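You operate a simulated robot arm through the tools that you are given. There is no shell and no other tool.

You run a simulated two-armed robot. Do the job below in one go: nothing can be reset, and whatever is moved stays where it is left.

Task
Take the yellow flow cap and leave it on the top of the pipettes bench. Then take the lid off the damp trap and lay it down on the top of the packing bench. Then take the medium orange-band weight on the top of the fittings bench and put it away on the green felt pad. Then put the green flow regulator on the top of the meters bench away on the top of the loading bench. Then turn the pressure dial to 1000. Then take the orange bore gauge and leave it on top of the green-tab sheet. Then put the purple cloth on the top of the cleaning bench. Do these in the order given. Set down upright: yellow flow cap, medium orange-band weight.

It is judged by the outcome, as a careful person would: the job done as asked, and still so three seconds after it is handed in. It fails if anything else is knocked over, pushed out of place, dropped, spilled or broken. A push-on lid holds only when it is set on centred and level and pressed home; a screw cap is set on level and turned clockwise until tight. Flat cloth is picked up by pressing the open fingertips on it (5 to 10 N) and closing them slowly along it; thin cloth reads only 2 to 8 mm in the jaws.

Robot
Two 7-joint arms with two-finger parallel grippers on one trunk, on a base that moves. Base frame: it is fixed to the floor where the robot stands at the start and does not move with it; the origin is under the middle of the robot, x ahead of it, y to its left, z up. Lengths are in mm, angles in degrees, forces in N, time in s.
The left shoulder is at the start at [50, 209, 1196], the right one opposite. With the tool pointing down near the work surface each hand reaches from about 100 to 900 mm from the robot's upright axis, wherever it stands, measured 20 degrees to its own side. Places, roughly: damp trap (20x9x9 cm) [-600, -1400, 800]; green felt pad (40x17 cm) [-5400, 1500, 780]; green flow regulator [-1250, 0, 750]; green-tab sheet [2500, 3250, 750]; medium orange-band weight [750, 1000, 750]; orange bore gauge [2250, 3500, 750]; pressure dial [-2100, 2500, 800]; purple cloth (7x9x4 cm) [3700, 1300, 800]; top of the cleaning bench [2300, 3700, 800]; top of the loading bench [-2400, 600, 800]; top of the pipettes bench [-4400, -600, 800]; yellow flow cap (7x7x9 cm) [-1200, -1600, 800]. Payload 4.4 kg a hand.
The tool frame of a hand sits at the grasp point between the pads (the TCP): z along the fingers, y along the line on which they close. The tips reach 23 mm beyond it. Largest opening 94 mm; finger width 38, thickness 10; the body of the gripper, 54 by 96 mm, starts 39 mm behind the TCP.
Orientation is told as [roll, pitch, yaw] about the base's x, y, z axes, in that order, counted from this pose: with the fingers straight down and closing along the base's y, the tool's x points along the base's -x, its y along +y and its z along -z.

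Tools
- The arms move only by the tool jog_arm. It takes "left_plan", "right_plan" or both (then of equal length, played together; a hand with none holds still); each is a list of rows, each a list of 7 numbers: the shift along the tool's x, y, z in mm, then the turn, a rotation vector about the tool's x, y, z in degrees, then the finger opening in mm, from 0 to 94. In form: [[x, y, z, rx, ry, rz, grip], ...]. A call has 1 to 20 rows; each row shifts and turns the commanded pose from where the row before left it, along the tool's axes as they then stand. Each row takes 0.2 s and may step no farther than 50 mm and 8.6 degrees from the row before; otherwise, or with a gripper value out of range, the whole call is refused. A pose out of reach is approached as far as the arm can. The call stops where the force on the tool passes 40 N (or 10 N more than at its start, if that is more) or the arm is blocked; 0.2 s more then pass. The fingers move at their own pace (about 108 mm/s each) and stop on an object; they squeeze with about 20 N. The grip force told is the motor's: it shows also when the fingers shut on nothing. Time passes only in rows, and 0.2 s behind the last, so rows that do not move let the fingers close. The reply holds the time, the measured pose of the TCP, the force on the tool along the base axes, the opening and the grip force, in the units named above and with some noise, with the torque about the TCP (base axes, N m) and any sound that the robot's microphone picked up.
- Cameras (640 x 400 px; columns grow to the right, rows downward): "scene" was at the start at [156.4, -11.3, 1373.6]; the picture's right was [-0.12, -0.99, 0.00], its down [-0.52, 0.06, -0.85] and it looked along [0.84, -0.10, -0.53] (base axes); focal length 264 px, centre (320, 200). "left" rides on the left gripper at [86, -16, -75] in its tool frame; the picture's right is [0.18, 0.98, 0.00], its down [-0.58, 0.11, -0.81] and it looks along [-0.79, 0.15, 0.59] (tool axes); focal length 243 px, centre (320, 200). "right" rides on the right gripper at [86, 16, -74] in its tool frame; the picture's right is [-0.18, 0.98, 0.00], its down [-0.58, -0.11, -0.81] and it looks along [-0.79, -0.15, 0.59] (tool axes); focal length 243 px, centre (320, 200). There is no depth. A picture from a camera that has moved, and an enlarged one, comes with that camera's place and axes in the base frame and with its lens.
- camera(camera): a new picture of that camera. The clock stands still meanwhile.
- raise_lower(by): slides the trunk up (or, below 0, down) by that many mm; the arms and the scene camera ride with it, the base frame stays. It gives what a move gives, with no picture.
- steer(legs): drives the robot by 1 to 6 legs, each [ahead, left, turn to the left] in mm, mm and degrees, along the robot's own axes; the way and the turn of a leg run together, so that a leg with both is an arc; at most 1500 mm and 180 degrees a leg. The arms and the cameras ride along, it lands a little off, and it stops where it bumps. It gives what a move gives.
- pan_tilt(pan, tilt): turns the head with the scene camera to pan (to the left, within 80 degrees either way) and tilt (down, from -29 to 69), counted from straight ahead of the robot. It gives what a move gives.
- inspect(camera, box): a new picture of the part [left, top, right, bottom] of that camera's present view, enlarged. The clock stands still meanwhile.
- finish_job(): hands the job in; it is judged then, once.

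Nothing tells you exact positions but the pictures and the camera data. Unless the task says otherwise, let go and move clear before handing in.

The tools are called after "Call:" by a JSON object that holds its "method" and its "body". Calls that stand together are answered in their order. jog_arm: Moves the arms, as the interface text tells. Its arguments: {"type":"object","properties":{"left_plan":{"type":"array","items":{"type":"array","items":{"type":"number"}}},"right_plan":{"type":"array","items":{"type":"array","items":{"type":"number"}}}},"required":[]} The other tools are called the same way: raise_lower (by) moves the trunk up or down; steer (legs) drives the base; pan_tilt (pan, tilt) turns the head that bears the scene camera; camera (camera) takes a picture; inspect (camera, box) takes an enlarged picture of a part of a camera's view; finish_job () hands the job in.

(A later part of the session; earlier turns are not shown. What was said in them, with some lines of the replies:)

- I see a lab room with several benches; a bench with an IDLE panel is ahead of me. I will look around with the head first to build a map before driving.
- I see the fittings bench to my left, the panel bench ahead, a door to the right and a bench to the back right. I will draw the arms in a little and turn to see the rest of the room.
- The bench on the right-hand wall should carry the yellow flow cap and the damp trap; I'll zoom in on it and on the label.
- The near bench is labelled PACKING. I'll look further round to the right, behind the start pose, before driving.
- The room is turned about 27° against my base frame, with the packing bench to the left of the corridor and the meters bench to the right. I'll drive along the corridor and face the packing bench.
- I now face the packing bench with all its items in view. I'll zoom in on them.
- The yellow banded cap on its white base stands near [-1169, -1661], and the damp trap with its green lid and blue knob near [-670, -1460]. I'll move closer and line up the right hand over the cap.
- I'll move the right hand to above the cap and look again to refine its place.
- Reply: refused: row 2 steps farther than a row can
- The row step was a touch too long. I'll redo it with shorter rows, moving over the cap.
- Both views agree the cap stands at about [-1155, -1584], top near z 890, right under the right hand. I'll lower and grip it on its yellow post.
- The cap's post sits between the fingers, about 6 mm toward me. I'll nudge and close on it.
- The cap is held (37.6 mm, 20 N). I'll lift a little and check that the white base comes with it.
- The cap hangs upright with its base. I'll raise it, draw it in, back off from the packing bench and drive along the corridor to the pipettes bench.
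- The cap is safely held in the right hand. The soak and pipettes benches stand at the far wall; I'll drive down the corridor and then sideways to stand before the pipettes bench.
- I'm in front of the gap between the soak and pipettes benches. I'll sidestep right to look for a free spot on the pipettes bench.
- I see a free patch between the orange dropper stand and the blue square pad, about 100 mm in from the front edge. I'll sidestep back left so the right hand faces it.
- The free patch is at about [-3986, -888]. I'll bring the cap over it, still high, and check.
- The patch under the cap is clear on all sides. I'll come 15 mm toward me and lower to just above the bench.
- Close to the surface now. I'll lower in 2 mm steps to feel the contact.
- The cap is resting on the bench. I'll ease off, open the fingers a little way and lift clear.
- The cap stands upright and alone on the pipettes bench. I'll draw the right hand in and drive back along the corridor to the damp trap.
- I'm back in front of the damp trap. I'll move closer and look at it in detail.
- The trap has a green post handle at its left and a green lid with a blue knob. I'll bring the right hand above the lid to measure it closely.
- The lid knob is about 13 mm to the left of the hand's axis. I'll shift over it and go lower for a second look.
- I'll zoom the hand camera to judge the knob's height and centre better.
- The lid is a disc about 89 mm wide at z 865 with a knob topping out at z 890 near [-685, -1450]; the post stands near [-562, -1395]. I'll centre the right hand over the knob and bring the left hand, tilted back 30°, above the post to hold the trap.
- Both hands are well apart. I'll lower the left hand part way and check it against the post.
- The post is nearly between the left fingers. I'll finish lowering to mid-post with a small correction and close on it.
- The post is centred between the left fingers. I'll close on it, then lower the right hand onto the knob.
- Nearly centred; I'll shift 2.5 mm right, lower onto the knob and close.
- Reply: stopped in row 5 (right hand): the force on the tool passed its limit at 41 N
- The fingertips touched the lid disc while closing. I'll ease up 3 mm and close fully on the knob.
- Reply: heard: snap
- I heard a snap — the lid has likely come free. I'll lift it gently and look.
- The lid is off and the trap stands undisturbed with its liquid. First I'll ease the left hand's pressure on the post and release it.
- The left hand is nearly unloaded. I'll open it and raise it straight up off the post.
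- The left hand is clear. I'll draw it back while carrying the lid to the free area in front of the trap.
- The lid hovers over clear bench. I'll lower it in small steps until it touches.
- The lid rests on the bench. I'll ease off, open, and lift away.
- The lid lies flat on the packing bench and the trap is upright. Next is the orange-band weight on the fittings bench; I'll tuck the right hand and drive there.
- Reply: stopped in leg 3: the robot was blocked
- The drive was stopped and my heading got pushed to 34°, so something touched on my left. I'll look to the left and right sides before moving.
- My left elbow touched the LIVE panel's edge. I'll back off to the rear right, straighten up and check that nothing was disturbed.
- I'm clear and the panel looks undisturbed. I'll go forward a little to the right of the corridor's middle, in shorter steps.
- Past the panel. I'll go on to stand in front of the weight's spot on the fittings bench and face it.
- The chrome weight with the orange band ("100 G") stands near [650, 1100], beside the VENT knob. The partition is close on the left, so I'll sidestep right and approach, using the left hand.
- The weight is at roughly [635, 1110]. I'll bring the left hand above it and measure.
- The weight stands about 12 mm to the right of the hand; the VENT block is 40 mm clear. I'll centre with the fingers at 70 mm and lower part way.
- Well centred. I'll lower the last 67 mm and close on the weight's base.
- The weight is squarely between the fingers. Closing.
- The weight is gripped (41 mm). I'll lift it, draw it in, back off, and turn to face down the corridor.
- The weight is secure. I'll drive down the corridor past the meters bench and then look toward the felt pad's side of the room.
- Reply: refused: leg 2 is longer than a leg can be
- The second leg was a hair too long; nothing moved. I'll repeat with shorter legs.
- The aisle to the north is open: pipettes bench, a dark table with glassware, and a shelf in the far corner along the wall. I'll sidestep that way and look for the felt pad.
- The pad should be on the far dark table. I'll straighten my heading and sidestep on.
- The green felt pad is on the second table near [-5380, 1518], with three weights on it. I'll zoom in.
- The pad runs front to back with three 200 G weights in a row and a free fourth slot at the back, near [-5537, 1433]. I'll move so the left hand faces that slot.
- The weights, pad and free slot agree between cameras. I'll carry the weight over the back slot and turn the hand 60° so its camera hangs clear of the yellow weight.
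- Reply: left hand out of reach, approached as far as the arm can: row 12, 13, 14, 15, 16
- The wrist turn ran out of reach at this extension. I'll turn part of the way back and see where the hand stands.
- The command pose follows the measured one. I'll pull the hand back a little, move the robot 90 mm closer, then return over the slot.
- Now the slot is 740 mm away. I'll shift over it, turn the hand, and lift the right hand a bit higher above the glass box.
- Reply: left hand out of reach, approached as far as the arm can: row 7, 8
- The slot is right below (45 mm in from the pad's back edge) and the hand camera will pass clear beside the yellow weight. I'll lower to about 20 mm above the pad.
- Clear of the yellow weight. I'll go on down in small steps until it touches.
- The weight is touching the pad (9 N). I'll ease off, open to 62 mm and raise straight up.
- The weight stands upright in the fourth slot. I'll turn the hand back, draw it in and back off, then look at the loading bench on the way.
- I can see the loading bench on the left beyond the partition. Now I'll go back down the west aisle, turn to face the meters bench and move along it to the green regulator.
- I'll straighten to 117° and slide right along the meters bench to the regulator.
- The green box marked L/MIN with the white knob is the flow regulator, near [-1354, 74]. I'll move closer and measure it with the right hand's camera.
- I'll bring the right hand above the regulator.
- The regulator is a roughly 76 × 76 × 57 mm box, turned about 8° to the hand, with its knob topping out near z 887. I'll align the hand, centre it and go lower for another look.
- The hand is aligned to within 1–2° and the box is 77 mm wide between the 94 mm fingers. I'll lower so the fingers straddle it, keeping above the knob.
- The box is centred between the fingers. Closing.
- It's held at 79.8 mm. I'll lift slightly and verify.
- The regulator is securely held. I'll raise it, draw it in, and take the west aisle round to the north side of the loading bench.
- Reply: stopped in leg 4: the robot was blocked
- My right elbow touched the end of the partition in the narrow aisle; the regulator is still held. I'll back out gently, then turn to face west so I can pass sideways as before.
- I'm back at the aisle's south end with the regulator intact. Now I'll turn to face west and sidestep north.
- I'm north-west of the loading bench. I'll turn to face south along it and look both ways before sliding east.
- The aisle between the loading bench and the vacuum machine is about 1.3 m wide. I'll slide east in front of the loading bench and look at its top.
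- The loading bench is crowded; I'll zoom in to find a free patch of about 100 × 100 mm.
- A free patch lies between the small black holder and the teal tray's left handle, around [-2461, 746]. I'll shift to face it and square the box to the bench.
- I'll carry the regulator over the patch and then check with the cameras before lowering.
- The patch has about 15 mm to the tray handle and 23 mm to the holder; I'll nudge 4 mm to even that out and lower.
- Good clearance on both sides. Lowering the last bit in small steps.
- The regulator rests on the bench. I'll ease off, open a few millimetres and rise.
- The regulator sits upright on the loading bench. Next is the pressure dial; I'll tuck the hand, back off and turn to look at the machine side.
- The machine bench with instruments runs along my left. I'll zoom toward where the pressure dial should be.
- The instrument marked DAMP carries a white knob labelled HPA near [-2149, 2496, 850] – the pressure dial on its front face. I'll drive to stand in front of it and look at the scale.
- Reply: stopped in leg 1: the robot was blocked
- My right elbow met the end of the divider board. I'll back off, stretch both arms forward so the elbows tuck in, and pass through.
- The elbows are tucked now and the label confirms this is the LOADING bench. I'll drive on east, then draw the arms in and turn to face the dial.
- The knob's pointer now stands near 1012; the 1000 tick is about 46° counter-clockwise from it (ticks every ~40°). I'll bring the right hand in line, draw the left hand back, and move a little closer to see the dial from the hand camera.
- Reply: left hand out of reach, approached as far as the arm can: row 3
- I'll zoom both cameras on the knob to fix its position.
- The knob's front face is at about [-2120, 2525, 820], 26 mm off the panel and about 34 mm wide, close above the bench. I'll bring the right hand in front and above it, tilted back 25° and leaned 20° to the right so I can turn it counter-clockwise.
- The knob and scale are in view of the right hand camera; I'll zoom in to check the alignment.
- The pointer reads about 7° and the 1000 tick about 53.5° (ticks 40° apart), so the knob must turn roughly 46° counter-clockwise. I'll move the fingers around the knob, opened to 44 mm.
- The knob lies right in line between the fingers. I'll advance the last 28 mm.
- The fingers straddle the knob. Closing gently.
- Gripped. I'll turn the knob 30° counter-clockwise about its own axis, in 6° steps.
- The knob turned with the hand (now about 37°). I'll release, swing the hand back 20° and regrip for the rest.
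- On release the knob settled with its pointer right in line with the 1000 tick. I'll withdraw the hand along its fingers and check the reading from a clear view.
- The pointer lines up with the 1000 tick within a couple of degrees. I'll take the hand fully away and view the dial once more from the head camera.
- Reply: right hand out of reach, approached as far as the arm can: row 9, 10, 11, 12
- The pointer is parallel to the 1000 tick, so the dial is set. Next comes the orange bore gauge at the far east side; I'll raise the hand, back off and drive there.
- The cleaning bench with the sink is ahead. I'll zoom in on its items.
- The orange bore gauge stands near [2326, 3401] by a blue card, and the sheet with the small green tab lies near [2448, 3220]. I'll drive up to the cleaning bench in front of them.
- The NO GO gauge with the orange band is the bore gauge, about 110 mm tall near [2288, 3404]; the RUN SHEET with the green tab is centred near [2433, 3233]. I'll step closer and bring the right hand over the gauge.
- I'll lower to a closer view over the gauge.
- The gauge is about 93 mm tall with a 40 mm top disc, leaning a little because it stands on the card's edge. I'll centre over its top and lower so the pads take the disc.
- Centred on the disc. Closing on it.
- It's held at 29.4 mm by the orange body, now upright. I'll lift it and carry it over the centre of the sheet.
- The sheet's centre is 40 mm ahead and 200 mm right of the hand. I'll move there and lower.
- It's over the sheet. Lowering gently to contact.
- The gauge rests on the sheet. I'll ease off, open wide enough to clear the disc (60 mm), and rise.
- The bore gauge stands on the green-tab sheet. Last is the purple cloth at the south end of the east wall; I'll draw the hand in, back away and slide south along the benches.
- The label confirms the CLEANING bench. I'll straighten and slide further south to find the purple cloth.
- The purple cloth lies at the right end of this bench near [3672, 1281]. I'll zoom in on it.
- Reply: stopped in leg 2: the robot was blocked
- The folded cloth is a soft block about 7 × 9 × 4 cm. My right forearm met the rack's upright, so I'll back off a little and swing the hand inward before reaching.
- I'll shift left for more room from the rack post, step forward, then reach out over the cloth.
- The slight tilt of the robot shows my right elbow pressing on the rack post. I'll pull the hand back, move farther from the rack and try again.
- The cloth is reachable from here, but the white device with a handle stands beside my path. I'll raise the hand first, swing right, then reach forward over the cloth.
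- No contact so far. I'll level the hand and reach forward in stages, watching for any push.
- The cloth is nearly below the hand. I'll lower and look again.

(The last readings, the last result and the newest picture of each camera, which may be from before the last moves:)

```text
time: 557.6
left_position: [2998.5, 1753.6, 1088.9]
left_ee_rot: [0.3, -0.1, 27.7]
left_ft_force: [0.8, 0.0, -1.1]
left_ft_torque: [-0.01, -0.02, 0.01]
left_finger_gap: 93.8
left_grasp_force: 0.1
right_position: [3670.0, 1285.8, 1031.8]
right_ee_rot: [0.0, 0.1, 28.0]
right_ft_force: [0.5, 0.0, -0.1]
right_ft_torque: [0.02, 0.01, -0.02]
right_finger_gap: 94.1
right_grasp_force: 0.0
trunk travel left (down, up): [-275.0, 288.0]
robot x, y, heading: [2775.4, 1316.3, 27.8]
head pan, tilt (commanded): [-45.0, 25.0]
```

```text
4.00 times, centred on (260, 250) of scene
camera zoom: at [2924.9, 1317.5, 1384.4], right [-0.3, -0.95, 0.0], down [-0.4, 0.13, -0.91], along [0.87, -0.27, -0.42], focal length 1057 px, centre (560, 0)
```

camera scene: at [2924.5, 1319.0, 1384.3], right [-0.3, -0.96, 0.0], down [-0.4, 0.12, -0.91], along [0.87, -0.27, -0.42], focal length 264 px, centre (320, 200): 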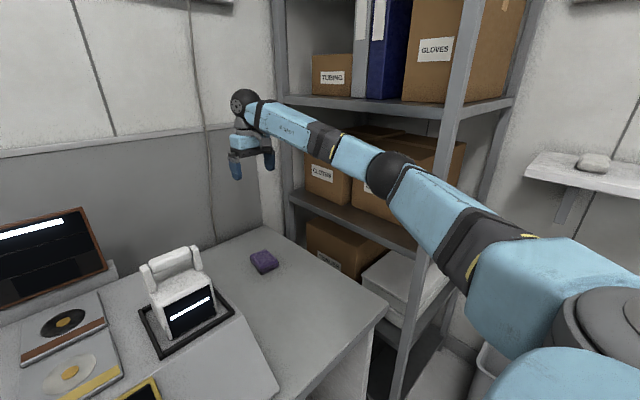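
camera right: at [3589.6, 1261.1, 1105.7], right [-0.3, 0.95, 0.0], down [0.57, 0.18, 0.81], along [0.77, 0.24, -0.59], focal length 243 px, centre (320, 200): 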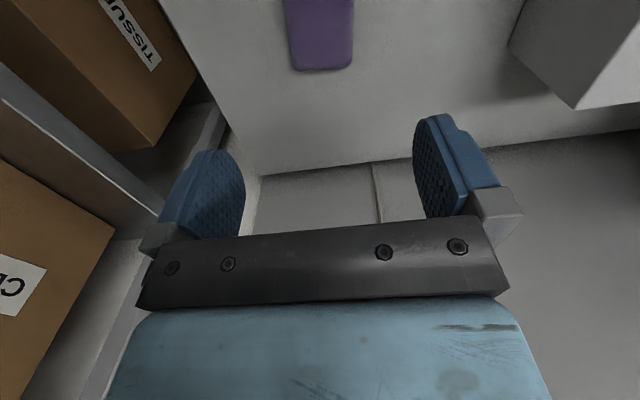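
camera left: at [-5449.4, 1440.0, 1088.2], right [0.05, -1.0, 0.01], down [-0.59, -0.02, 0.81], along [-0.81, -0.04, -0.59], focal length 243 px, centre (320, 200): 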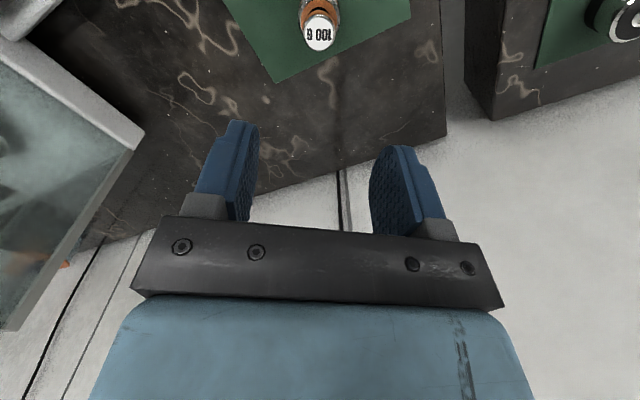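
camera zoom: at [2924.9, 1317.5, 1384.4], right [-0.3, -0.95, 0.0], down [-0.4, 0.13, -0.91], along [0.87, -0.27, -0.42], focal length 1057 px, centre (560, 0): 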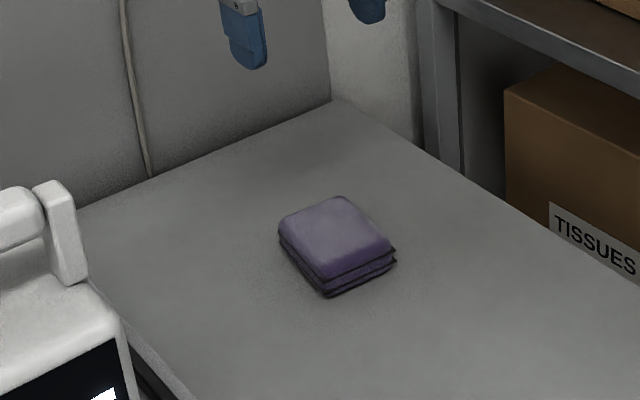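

The folded cloth is about 65 mm wide and turned about 7° to the hand. I'll align, centre and lower part way.

Call:
{"method": "jog_arm", "body": {"right_plan": [[0, 0, 0, 0, 0, 6.9, 94], [7, 0, 35, 0, 0, 0, 94], [0, 0, 40, 0, 0, 0, 94], [0, 0, 15, 0, 0, 0, 94]]}}

Call:
{"method": "camera", "body": {"camera": "right"}}

Call:
{"method": "inspect", "body": {"camera": "scene", "box": [200, 180, 320, 300]}}

```text
time: 558.6
left_position: [2995.2, 1753.5, 1088.9]
left_ee_rot: [0.2, -0.3, 27.8]
left_ft_force: [0.1, 0.0, 0.2]
left_ft_torque: [-0.05, 0.01, 0.03]
left_finger_gap: 93.9
left_grasp_force: 0.1
right_position: [3663.3, 1283.6, 941.3]
right_ee_rot: [-0.1, 0.1, 21.1]
right_ft_force: [0.8, 0.7, 0.1]
right_ft_torque: [0.02, -0.02, -0.01]
right_finger_gap: 94.1
right_grasp_force: 0.1
trunk travel left (down, up): [-275.0, 288.0]
robot x, y, heading: [2775.8, 1316.0, 27.8]
head pan, tilt (commanded): [-45.0, 25.0]
```

```text
taken
camera right: at [3579.2, 1269.5, 1015.3], right [-0.18, 0.98, 0.0], down [0.58, 0.11, 0.81], along [0.79, 0.15, -0.59], focal length 243 px, centre (320, 200)
```

right: 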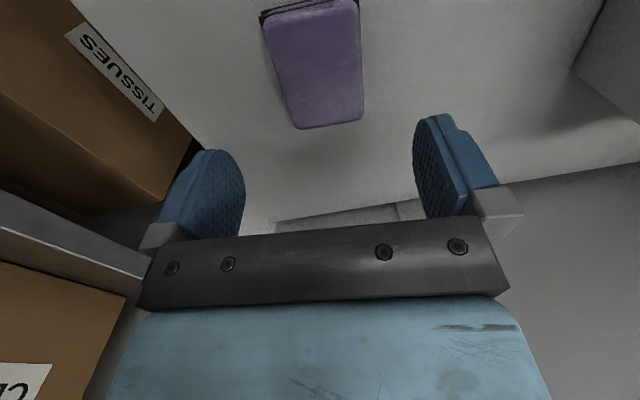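

```text
3.33 times, centred on (260, 240) of scene
camera zoom: at [2923.8, 1317.8, 1384.5], right [-0.3, -0.96, 0.0], down [-0.4, 0.13, -0.91], along [0.87, -0.27, -0.42], focal length 881 px, centre (520, 67)
```

zoom: 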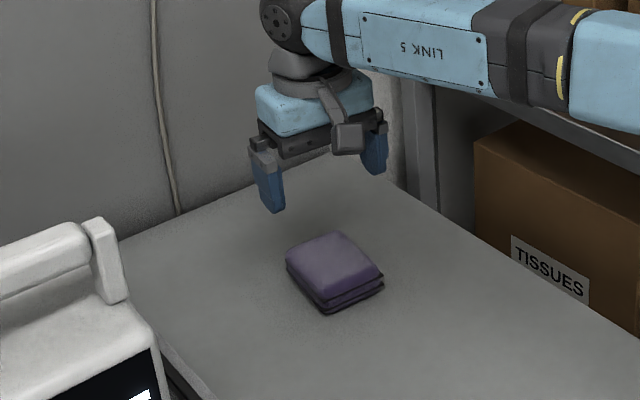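

Well aligned and centred. I'll lower around the cloth to near the bench.

Call:
{"method": "jog_arm", "body": {"right_plan": [[-1, 0.8, 35, 0, 0, 0, 94], [0, 0, 35, 0, 0, 0, 94], [0, 0, 25, 0, 0, 0, 94], [0, 0, 12, 0, 0, 0, 94], [0, 0, 0, 0, 0, 0, 94]]}}

Call:
{"method": "camera", "body": {"camera": "right"}}

```text
time: 559.8
left_position: [2996.4, 1753.8, 1089.7]
left_ee_rot: [0.2, -0.2, 27.7]
left_ft_force: [-1.2, -0.3, 0.1]
left_ft_torque: [-0.03, 0.02, -0.01]
left_finger_gap: 93.8
left_grasp_force: 0.1
right_position: [3662.7, 1283.3, 835.1]
right_ee_rot: [0.0, 0.1, 21.1]
right_ft_force: [-1.2, 0.8, -0.4]
right_ft_torque: [0.0, 0.02, -0.01]
right_finger_gap: 94.1
right_grasp_force: 0.1
trunk travel left (down, up): [-275.0, 288.0]
robot x, y, heading: [2777.6, 1315.7, 27.9]
head pan, tilt (commanded): [-45.0, 25.0]
```

```text
taken
camera right: at [3578.8, 1269.4, 908.3], right [-0.18, 0.98, 0.0], down [0.58, 0.11, 0.81], along [0.79, 0.15, -0.59], focal length 243 px, centre (320, 200)
```

right: 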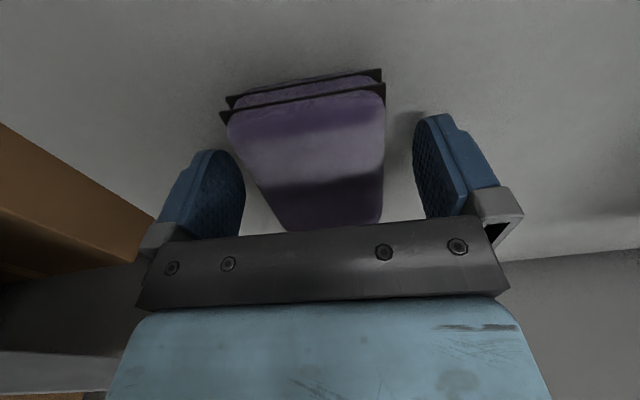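

The cloth lies between the fingers. I'll close slowly on it.

Call:
{"method": "jog_arm", "body": {"right_plan": [[0, 0, 0, 0, 0, 0, 84], [0, 0, 0, 0, 0, 0, 74], [0, 0, 0, 0, 0, 0, 66], [0, 0, 0, 0, 0, 0, 58], [0, 0, 0, 0, 0, 0, 50], [0, 0, 0, 0, 0, 0, 42]]}}

Call:
{"method": "camera", "body": {"camera": "right"}}

```text
time: 561.2
left_position: [2995.7, 1755.0, 1090.0]
left_ee_rot: [0.2, -0.2, 27.6]
left_ft_force: [0.6, -0.1, 0.5]
left_ft_torque: [0.0, 0.02, 0.0]
left_finger_gap: 94.1
left_grasp_force: 0.2
right_position: [3662.9, 1284.7, 835.5]
right_ee_rot: [-0.2, 0.0, 21.1]
right_ft_force: [-0.1, 0.8, 0.4]
right_ft_torque: [-0.02, -0.03, -0.01]
right_finger_gap: 65.3
right_grasp_force: 20.0
trunk travel left (down, up): [-275.0, 288.0]
robot x, y, heading: [2774.3, 1316.0, 28.1]
head pan, tilt (commanded): [-45.0, 25.0]
```

```text
taken
camera right: at [3578.8, 1269.2, 908.5], right [-0.18, 0.98, 0.0], down [0.58, 0.11, 0.81], along [0.79, 0.15, -0.59], focal length 243 px, centre (320, 200)
```

right: 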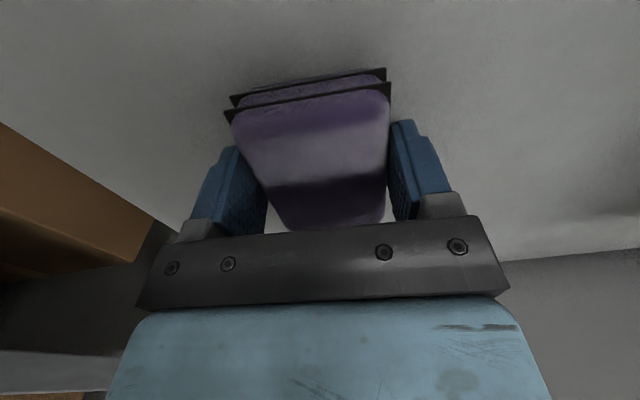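

Gripped at 65 mm with 20 N. I'll lift slightly and check it comes along.

Call:
{"method": "jog_arm", "body": {"right_plan": [[0, 0, -10, 0, 0, 0, 42], [0, 0, -30, 0, 0, 0, 42], [0, 0, -40, 0, 0, 0, 42], [0, 0, 0, 0, 0, 0, 42]]}}

Call:
{"method": "camera", "body": {"camera": "right"}}

Call:
{"method": "inspect", "body": {"camera": "scene", "box": [200, 160, 320, 280]}}

```text
time: 562.2
left_position: [2997.1, 1753.8, 1089.1]
left_ee_rot: [0.2, -0.1, 27.7]
left_ft_force: [1.2, -0.3, 0.0]
left_ft_torque: [-0.03, 0.04, 0.0]
left_finger_gap: 94.1
left_grasp_force: 0.0
right_position: [3662.6, 1285.2, 914.9]
right_ee_rot: [-0.2, 0.2, 21.2]
right_ft_force: [-0.7, -0.4, -0.3]
right_ft_torque: [-0.01, 0.0, 0.0]
right_finger_gap: 65.5
right_grasp_force: 20.2
trunk travel left (down, up): [-275.0, 288.0]
robot x, y, heading: [2778.8, 1316.2, 27.8]
head pan, tilt (commanded): [-45.0, 25.0]
```

```text
taken
camera right: at [3578.2, 1270.9, 989.0], right [-0.18, 0.98, 0.0], down [0.58, 0.11, 0.8], along [0.79, 0.15, -0.59], focal length 243 px, centre (320, 200)
```

right: 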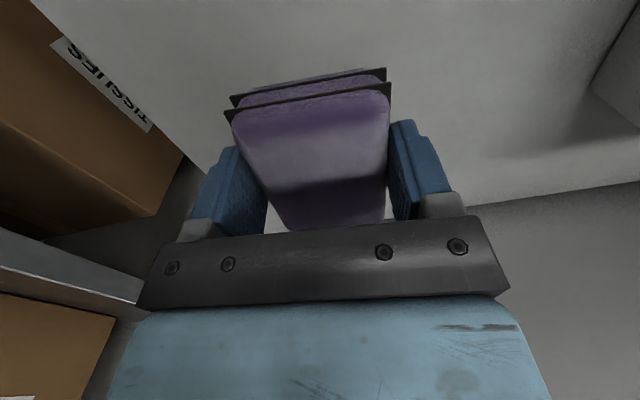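

```text
3.33 times, centred on (260, 220) of scene
camera zoom: at [2924.4, 1317.8, 1384.4], right [-0.3, -0.96, 0.0], down [-0.4, 0.13, -0.91], along [0.87, -0.27, -0.42], focal length 881 px, centre (520, 133)
```

zoom: 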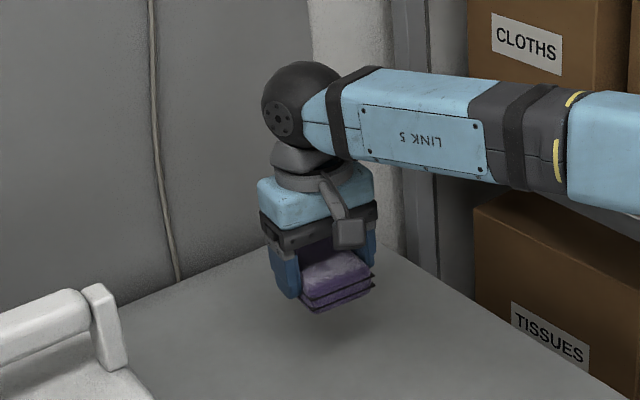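

The cloth hangs securely. I'll raise it, turn the hand back and retrace my path out, away from the rack.

Call:
{"method": "jog_arm", "body": {"right_plan": [[0, 0, -45, 0, 0, -6.9, 42], [0, 0, -45, 0, 0, 0, 42], [0, 0, -45, 0, 0, 0, 42], [0, 0, -45, 0, 0, 0, 42], [0, 0, -45, 0, 0, 0, 42], [0, 0, -16, 0, 0, 0, 42], [40, 20, 0, 0, 0, 0, 42], [40, 20, 0, 0, 0, 0, 42], [40, 20, 0, 0, 0, 0, 42], [40, 20, 0, 0, 0, 0, 42], [40, 20, 0, 0, 0, 0, 42], [40, 20, 0, 0, 0, 0, 42], [15, 42, 0, 0, 0, 0, 42], [15, 42, 0, 0, 0, 0, 42], [15, 40, 0, 0, 0, 0, 42]]}}

Call:
{"method": "camera", "body": {"camera": "scene"}}

Call:
{"method": "camera", "body": {"camera": "right"}}

```text
time: 565.4
left_position: [2995.7, 1753.9, 1088.8]
left_ee_rot: [0.1, -0.1, 27.7]
left_ft_force: [-0.1, 0.2, 0.2]
left_ft_torque: [-0.02, -0.02, 0.0]
left_finger_gap: 93.9
left_grasp_force: 0.1
right_position: [3297.7, 1370.9, 1156.0]
right_ee_rot: [-0.1, 0.2, 27.8]
right_ft_force: [0.5, 0.1, -0.3]
right_ft_torque: [0.0, 0.0, 0.02]
right_finger_gap: 65.3
right_grasp_force: 20.6
trunk travel left (down, up): [-275.0, 288.0]
robot x, y, heading: [2776.4, 1314.9, 27.5]
head pan, tilt (commanded): [-45.0, 25.0]
```

```text
taken
camera scene: at [2923.4, 1319.4, 1384.5], right [-0.3, -0.96, 0.0], down [-0.4, 0.12, -0.91], along [0.87, -0.27, -0.42], focal length 264 px, centre (320, 200)
```

scene: 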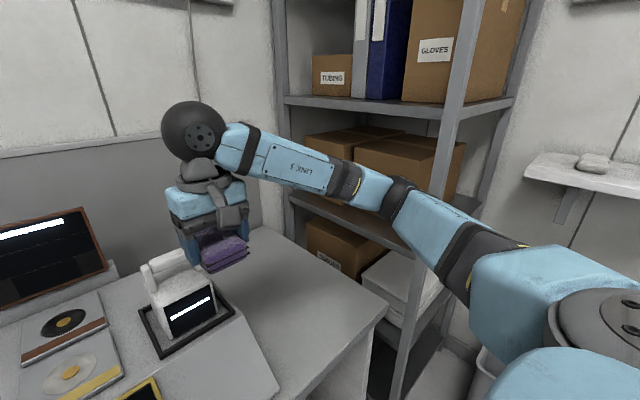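

```text
taken
camera right: at [3215.9, 1344.8, 1229.8], right [-0.3, 0.95, 0.0], down [0.57, 0.18, 0.81], along [0.77, 0.24, -0.59], focal length 243 px, centre (320, 200)
```

right: 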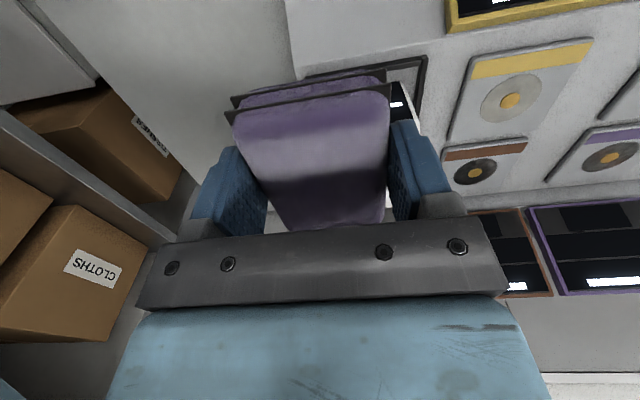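

The cloth is held clear. I'll back away from this bench and slide north to the cleaning bench, to the free area left of the blue card.

Call:
{"method": "steer", "body": {"legs": [[-250, 0, 0], [0, 1400, 0], [0, 1050, 0]]}}

Call:
{"method": "pan_tilt", "body": {"pan": -5, "tilt": 35}}

Call:
{"method": "camera", "body": {"camera": "scene"}}

Call:
{"method": "camera", "body": {"camera": "right"}}

```text
time: 588.7
left_position: [1601.8, 3826.7, 1089.4]
left_ee_rot: [0.2, -0.2, 28.1]
left_ft_force: [0.5, 0.8, 0.2]
left_ft_torque: [0.0, 0.02, -0.01]
left_finger_gap: 93.9
left_grasp_force: 0.1
right_position: [1906.6, 3443.4, 1155.9]
right_ee_rot: [-0.1, 0.1, 28.4]
right_ft_force: [0.5, -0.3, -0.5]
right_ft_torque: [0.01, 0.01, -0.01]
right_finger_gap: 65.7
right_grasp_force: 19.9
trunk travel left (down, up): [-275.0, 288.0]
robot x, y, heading: [1383.9, 3386.1, 28.0]
head pan, tilt (commanded): [-45.0, 25.0]
```

```text
time: 589.7
left_position: [1600.8, 3826.6, 1089.7]
left_ee_rot: [0.1, -0.2, 28.1]
left_ft_force: [-0.7, -0.2, -0.2]
left_ft_torque: [-0.03, -0.01, -0.02]
left_finger_gap: 93.6
left_grasp_force: 0.0
right_position: [1906.1, 3444.0, 1155.7]
right_ee_rot: [-0.1, 0.1, 28.4]
right_ft_force: [-0.6, -1.2, -1.3]
right_ft_torque: [0.02, -0.01, -0.04]
right_finger_gap: 65.2
right_grasp_force: 19.4
trunk travel left (down, up): [-275.0, 288.0]
robot x, y, heading: [1386.0, 3385.8, 28.1]
head pan, tilt (commanded): [-5.0, 35.0]
```

```text
taken
camera scene: at [1524.8, 3451.5, 1368.7], right [0.39, -0.92, 0.0], down [-0.53, -0.23, -0.82], along [0.75, 0.32, -0.57], focal length 264 px, centre (320, 200)
```

scene: 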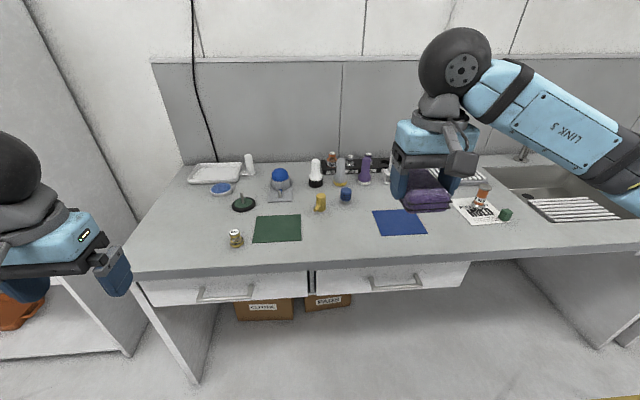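

```text
taken
camera right: at [1824.7, 3417.6, 1229.6], right [-0.31, 0.95, 0.0], down [0.56, 0.18, 0.81], along [0.77, 0.24, -0.59], focal length 243 px, centre (320, 200)
```

right: 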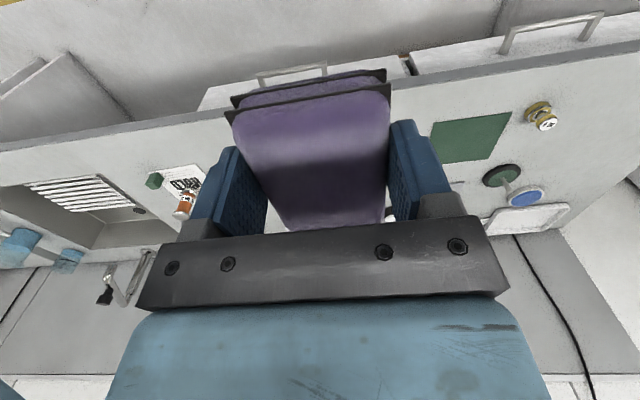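

A free area of about 230 mm lies between the green and the blue cards, centred near [2129, 3649]. I'll step forward and bring the cloth over it.

Call:
{"method": "steer", "body": {"legs": [[230, 0, 0]]}}

Call:
{"method": "jog_arm", "body": {"right_plan": [[-32, 38, 0, 0, 0, 0, 42], [-31, 38, 0, 0, 0, 0, 42], [0, 0, 45, 0, 0, 0, 42], [0, 0, 45, 0, 0, 0, 42], [0, 0, 40, 0, 0, 0, 42]]}}

Call:
{"method": "camera", "body": {"camera": "scene"}}

Call:
{"method": "camera", "body": {"camera": "right"}}

```text
time: 591.5
left_position: [1804.3, 3933.5, 1089.4]
left_ee_rot: [0.2, -0.1, 27.8]
left_ft_force: [0.0, -0.3, -0.1]
left_ft_torque: [-0.01, 0.01, -0.02]
left_finger_gap: 94.1
left_grasp_force: 0.0
right_position: [2107.7, 3547.8, 1153.9]
right_ee_rot: [-0.1, 0.1, 28.3]
right_ft_force: [0.6, 0.2, -0.4]
right_ft_torque: [-0.01, 0.01, -0.02]
right_finger_gap: 65.5
right_grasp_force: 20.2
trunk travel left (down, up): [-275.0, 288.0]
robot x, y, heading: [1586.6, 3489.9, 27.9]
head pan, tilt (commanded): [-5.0, 35.0]
```

```text
time: 592.7
left_position: [1802.2, 3932.9, 1090.0]
left_ee_rot: [0.2, -0.2, 27.8]
left_ft_force: [0.7, -0.3, -0.4]
left_ft_torque: [0.0, -0.01, 0.0]
left_finger_gap: 93.8
left_grasp_force: 0.0
right_position: [2126.2, 3644.1, 1026.9]
right_ee_rot: [0.0, 0.0, 28.3]
right_ft_force: [-0.3, 0.4, 0.0]
right_ft_torque: [0.02, 0.01, 0.0]
right_finger_gap: 65.5
right_grasp_force: 20.3
trunk travel left (down, up): [-275.0, 288.0]
robot x, y, heading: [1583.7, 3491.1, 27.7]
head pan, tilt (commanded): [-5.0, 35.0]
```

```text
taken
camera scene: at [1726.0, 3557.5, 1368.7], right [0.39, -0.92, 0.0], down [-0.53, -0.22, -0.82], along [0.75, 0.32, -0.57], focal length 264 px, centre (320, 200)
```

scene: 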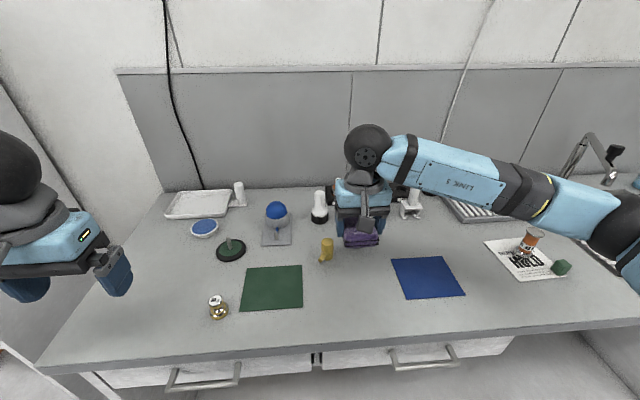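

```text
taken
camera right: at [2045.0, 3618.0, 1100.5], right [-0.3, 0.95, 0.0], down [0.56, 0.18, 0.81], along [0.77, 0.24, -0.59], focal length 243 px, centre (320, 200)
```

right: 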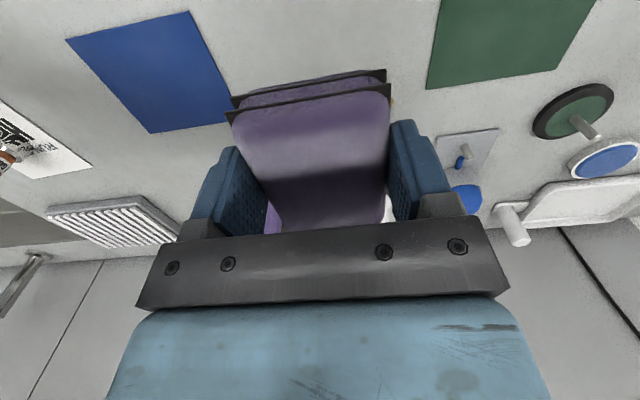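

The landing spot is clear between the cards; I'll come 20 mm toward me (away from the yellow piece) and lower.

Call:
{"method": "jog_arm", "body": {"right_plan": [[20, 0, 30, 0, 0, 0, 42], [0, 0, 40, 0, 0, 0, 42], [0, 0, 40, 0, 0, 0, 42], [0, 0, 35, 0, 0, 0, 42], [0, 0, 25, 0, 0, 0, 42], [0, 0, 8, 0, 0, 0, 42], [0, 0, 0, 0, 0, 0, 42]]}}

Call:
{"method": "inspect", "body": {"camera": "scene", "box": [270, 220, 450, 350]}}

Call:
{"method": "camera", "body": {"camera": "right"}}

```text
time: 594.3
left_position: [1802.1, 3932.2, 1088.5]
left_ee_rot: [0.3, -0.3, 27.8]
left_ft_force: [-0.4, -0.1, 0.8]
left_ft_torque: [0.0, 0.02, -0.01]
left_finger_gap: 94.4
left_grasp_force: 0.0
right_position: [2107.4, 3636.0, 847.2]
right_ee_rot: [-0.1, 0.1, 28.1]
right_ft_force: [0.8, -0.7, -0.9]
right_ft_torque: [-0.03, 0.02, -0.04]
right_finger_gap: 65.4
right_grasp_force: 19.4
trunk travel left (down, up): [-275.0, 288.0]
robot x, y, heading: [1582.9, 3492.6, 27.9]
head pan, tilt (commanded): [-5.0, 35.0]
```

```text
3.08 times, centred on (360, 285) of scene
camera zoom: at [1725.4, 3557.8, 1368.7], right [0.39, -0.92, 0.0], down [-0.53, -0.22, -0.82], along [0.75, 0.32, -0.57], focal length 813 px, centre (197, -62)
```

zoom: 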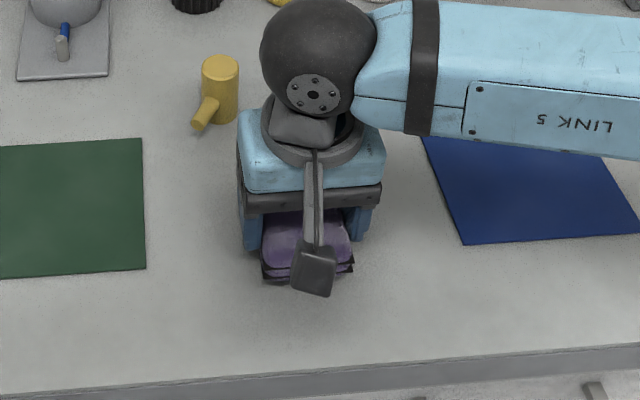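

```text
taken
camera right: at [2026.0, 3609.3, 920.9], right [-0.3, 0.95, 0.0], down [0.56, 0.18, 0.81], along [0.77, 0.24, -0.59], focal length 243 px, centre (320, 200)
```

right: 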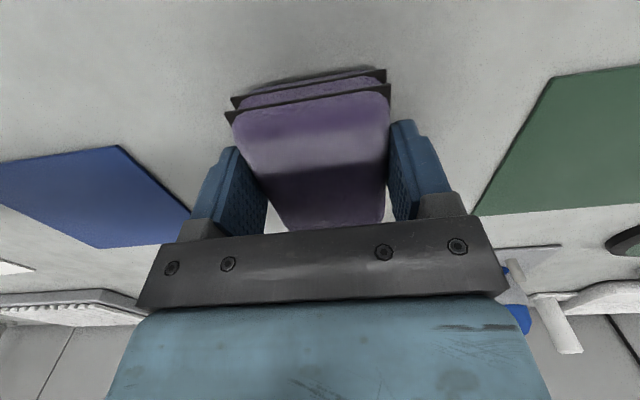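

Clear all round. I'll lower the last millimetres until it touches.

Call:
{"method": "jog_arm", "body": {"right_plan": [[0, 0, 5, 0, 0, 0, 42], [0, 0, 3, 0, 0, 0, 42], [0, 0, 2, 0, 0, 0, 42]]}}

Call:
{"method": "jog_arm", "body": {"right_plan": [[0, 0, 2, 0, 0, 0, 42]]}}

Call:
{"method": "jog_arm", "body": {"right_plan": [[0, 0, 1.5, 0, 0, 0, 42]]}}

```text
time: 595.1
left_position: [1803.2, 3933.4, 1089.8]
left_ee_rot: [0.2, -0.2, 27.9]
left_ft_force: [0.5, 0.2, -0.2]
left_ft_torque: [0.0, -0.04, 0.0]
left_finger_gap: 94.2
left_grasp_force: 0.0
right_position: [2108.5, 3635.4, 837.6]
right_ee_rot: [-0.1, 0.1, 28.3]
right_ft_force: [0.3, -0.3, 0.4]
right_ft_torque: [0.0, 0.0, 0.03]
right_finger_gap: 65.4
right_grasp_force: 20.1
trunk travel left (down, up): [-275.0, 288.0]
robot x, y, heading: [1584.8, 3493.1, 27.7]
head pan, tilt (commanded): [-5.0, 35.0]
```

```text
time: 595.5
left_position: [1804.2, 3932.1, 1089.4]
left_ee_rot: [0.2, -0.2, 27.8]
left_ft_force: [0.3, 0.2, 0.5]
left_ft_torque: [0.02, -0.01, 0.03]
left_finger_gap: 94.1
left_grasp_force: 0.0
right_position: [2108.0, 3635.0, 834.5]
right_ee_rot: [0.0, 0.1, 28.1]
right_ft_force: [-0.4, -0.3, -0.1]
right_ft_torque: [0.01, 0.01, 0.0]
right_finger_gap: 65.7
right_grasp_force: 20.0
trunk travel left (down, up): [-275.0, 288.0]
robot x, y, heading: [1583.4, 3493.1, 28.0]
head pan, tilt (commanded): [-5.0, 35.0]
```

```text
time: 595.9
left_position: [1802.5, 3930.5, 1091.4]
left_ee_rot: [0.2, -0.1, 27.8]
left_ft_force: [1.0, 0.2, -0.5]
left_ft_torque: [-0.03, 0.04, -0.02]
left_finger_gap: 94.3
left_grasp_force: 0.0
right_position: [2108.2, 3635.3, 835.5]
right_ee_rot: [0.1, 0.1, 28.1]
right_ft_force: [-1.2, 0.0, 1.5]
right_ft_torque: [0.08, -0.1, 0.03]
right_finger_gap: 65.2
right_grasp_force: 20.1
trunk travel left (down, up): [-275.0, 288.0]
robot x, y, heading: [1590.5, 3490.3, 28.0]
head pan, tilt (commanded): [-5.0, 35.0]
```

It's touching the bench. I'll release and rise straight up.

Call:
{"method": "jog_arm", "body": {"right_plan": [[0, 0, 0.5, 0, 0, 0, 56], [0, 0, 0, 0, 0, 0, 70], [0, 0, 0, 0, 0, 0, 84], [0, 0, 0, 0, 0, 0, 94], [0, 0, -20, 0, 0, 0, 94], [0, 0, -40, 0, 0, 0, 94], [0, 0, -45, 0, 0, 0, 94], [0, 0, -45, 0, 0, 0, 94], [0, 0, -45, 0, 0, 0, 94], [0, 0, -45, 0, 0, 0, 94]]}}

Call:
{"method": "camera", "body": {"camera": "scene"}}

Call:
{"method": "camera", "body": {"camera": "right"}}

```text
time: 598.1
left_position: [1802.2, 3932.4, 1090.4]
left_ee_rot: [0.2, -0.2, 27.8]
left_ft_force: [0.8, -0.1, -0.3]
left_ft_torque: [-0.02, -0.02, -0.02]
left_finger_gap: 94.1
left_grasp_force: 0.1
right_position: [2108.3, 3634.4, 1074.5]
right_ee_rot: [-0.1, 0.2, 28.1]
right_ft_force: [0.3, 0.1, 0.9]
right_ft_torque: [0.03, 0.0, 0.0]
right_finger_gap: 94.1
right_grasp_force: 0.1
trunk travel left (down, up): [-275.0, 288.0]
robot x, y, heading: [1588.1, 3490.6, 27.8]
head pan, tilt (commanded): [-5.0, 35.0]
```

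```text
taken
camera scene: at [1724.7, 3557.8, 1368.7], right [0.39, -0.92, 0.0], down [-0.53, -0.22, -0.82], along [0.75, 0.32, -0.57], focal length 264 px, centre (320, 200)
```

scene: 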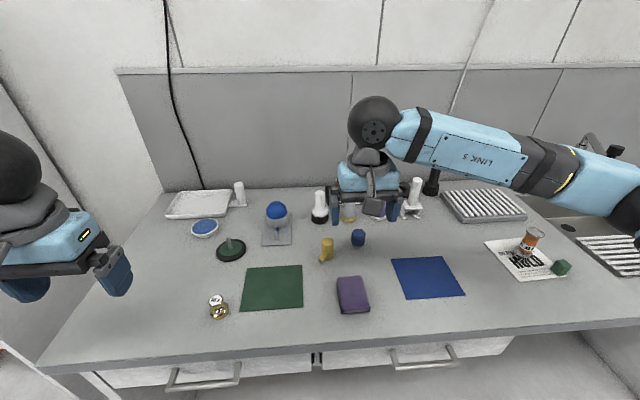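

```text
taken
camera right: at [2026.7, 3609.2, 1147.8], right [-0.3, 0.95, 0.0], down [0.56, 0.18, 0.81], along [0.77, 0.24, -0.59], focal length 243 px, centre (320, 200)
```

right: 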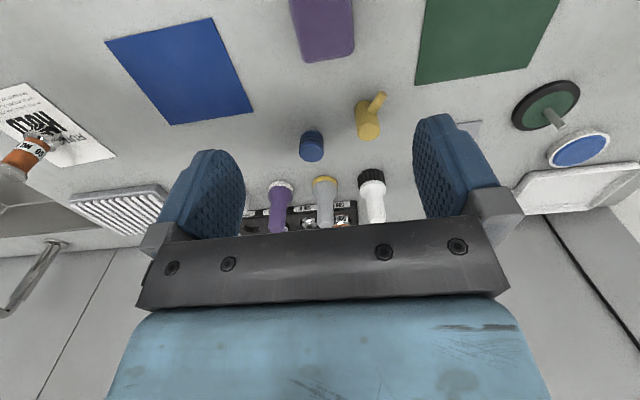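

The purple cloth lies on the cleaning bench and the gauge still stands on its sheet. I'll draw the hand clear, back off a little and take one last look.

Call:
{"method": "jog_arm", "body": {"right_plan": [[30, -20, 0, 0, 0, 0, 94], [40, -20, 0, 0, 0, 0, 94], [40, -20, 0, 0, 0, 0, 94]]}}

Call:
{"method": "steer", "body": {"legs": [[-250, 0, 0]]}}

Call:
{"method": "camera", "body": {"camera": "scene"}}

Call:
{"method": "inspect", "body": {"camera": "scene", "box": [300, 160, 520, 280]}}

```text
time: 598.9
left_position: [1802.7, 3931.6, 1090.4]
left_ee_rot: [0.3, -0.2, 27.9]
left_ft_force: [0.3, -0.3, -0.3]
left_ft_torque: [0.0, -0.01, 0.02]
left_finger_gap: 93.9
left_grasp_force: 0.2
right_position: [2037.0, 3529.0, 1075.4]
right_ee_rot: [-0.1, 0.0, 28.2]
right_ft_force: [-0.2, -0.1, -0.3]
right_ft_torque: [0.03, 0.01, -0.03]
right_finger_gap: 93.9
right_grasp_force: 0.0
trunk travel left (down, up): [-275.0, 288.0]
robot x, y, heading: [1580.6, 3488.9, 27.9]
head pan, tilt (commanded): [-5.0, 35.0]
```

```text
time: 600.7
left_position: [1582.2, 3816.0, 1088.8]
left_ee_rot: [0.3, -0.2, 28.0]
left_ft_force: [-0.9, 0.0, 0.9]
left_ft_torque: [0.03, 0.0, -0.02]
left_finger_gap: 94.0
left_grasp_force: 0.1
right_position: [1819.6, 3414.1, 1074.4]
right_ee_rot: [-0.1, 0.1, 28.4]
right_ft_force: [-0.4, 0.2, -0.4]
right_ft_torque: [-0.01, 0.0, 0.03]
right_finger_gap: 94.1
right_grasp_force: 0.1
trunk travel left (down, up): [-275.0, 288.0]
robot x, y, heading: [1365.9, 3374.8, 28.1]
head pan, tilt (commanded): [-5.0, 35.0]
```

```text
taken
camera scene: at [1505.2, 3441.1, 1368.8], right [0.39, -0.92, 0.0], down [-0.53, -0.23, -0.82], along [0.75, 0.32, -0.57], focal length 264 px, centre (320, 200)
```

scene: 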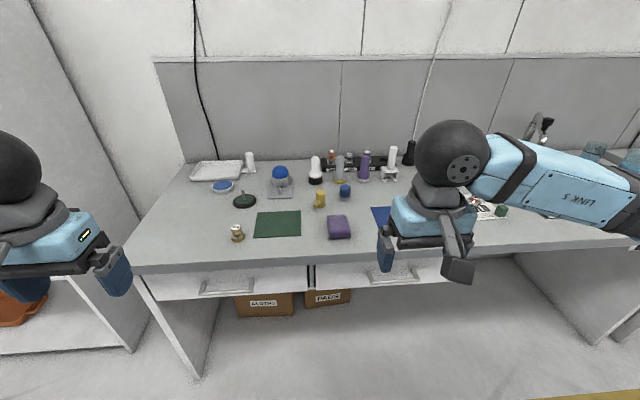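

```text
2.91 times, centred on (410, 220) of scene
camera zoom: at [1505.2, 3441.1, 1368.8], right [0.39, -0.92, 0.0], down [-0.53, -0.23, -0.82], along [0.75, 0.32, -0.57], focal length 769 px, centre (58, 142)
```

zoom: 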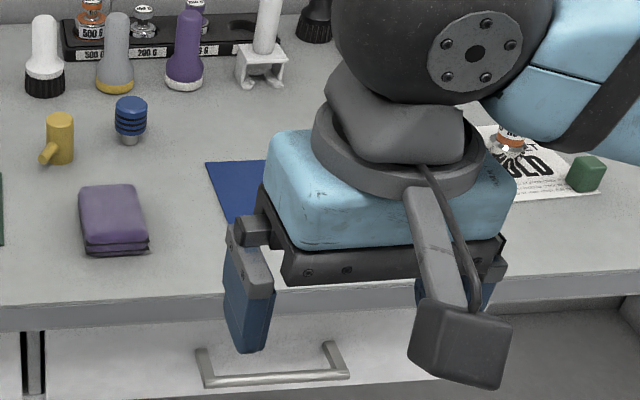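

The cloth lies on the cleaning bench, the gauge stands on the green-tab sheet, and both hands are empty and clear. The earlier steps looked right when I last checked each of them, so I'm handing the job in.

Call:
{"method": "finish_job", "body": {}}

```text
The job is handed in.
```

I did all seven steps in order and handed the job in; both hands are empty and clear of the benches. I looked at each result when I finished that step, but I did not drive back to recheck the earlier ones at the end.

1. **Yellow flow cap:** it stands upright on the pipettes bench, between the orange dropper stand and the blue square pad.
2. **Damp trap lid:** it came off with a snap and lies flat on the packing bench in front of the trap. The trap stayed upright and I saw no spill.
3. **Medium orange-band weight:** it stands upright on the green felt pad, in the empty space behind the three 200 G weights. I took the weight marked 100 G for this one; it was the only orange-band weight I saw on the fittings bench.
4. **Green flow regulator:** it sits on the loading bench, between a small black holder and the teal tray.
5. **Pressure dial:** the pointer lines up with the 1000 tick.
6. **Orange bore gauge:** it stands on the run sheet with the green tab.
7. **Purple cloth:** it lies on the cleaning bench between the green and blue cards.

While driving, my arms bumped fixed things five times: the edge of the LIVE panel, the end of the partition, the end of the divider board by the loading bench, and the rack post twice. I backed off each time. In the pictures I took afterwards nothing looked moved, but I did not go back to inspect each spot up close.
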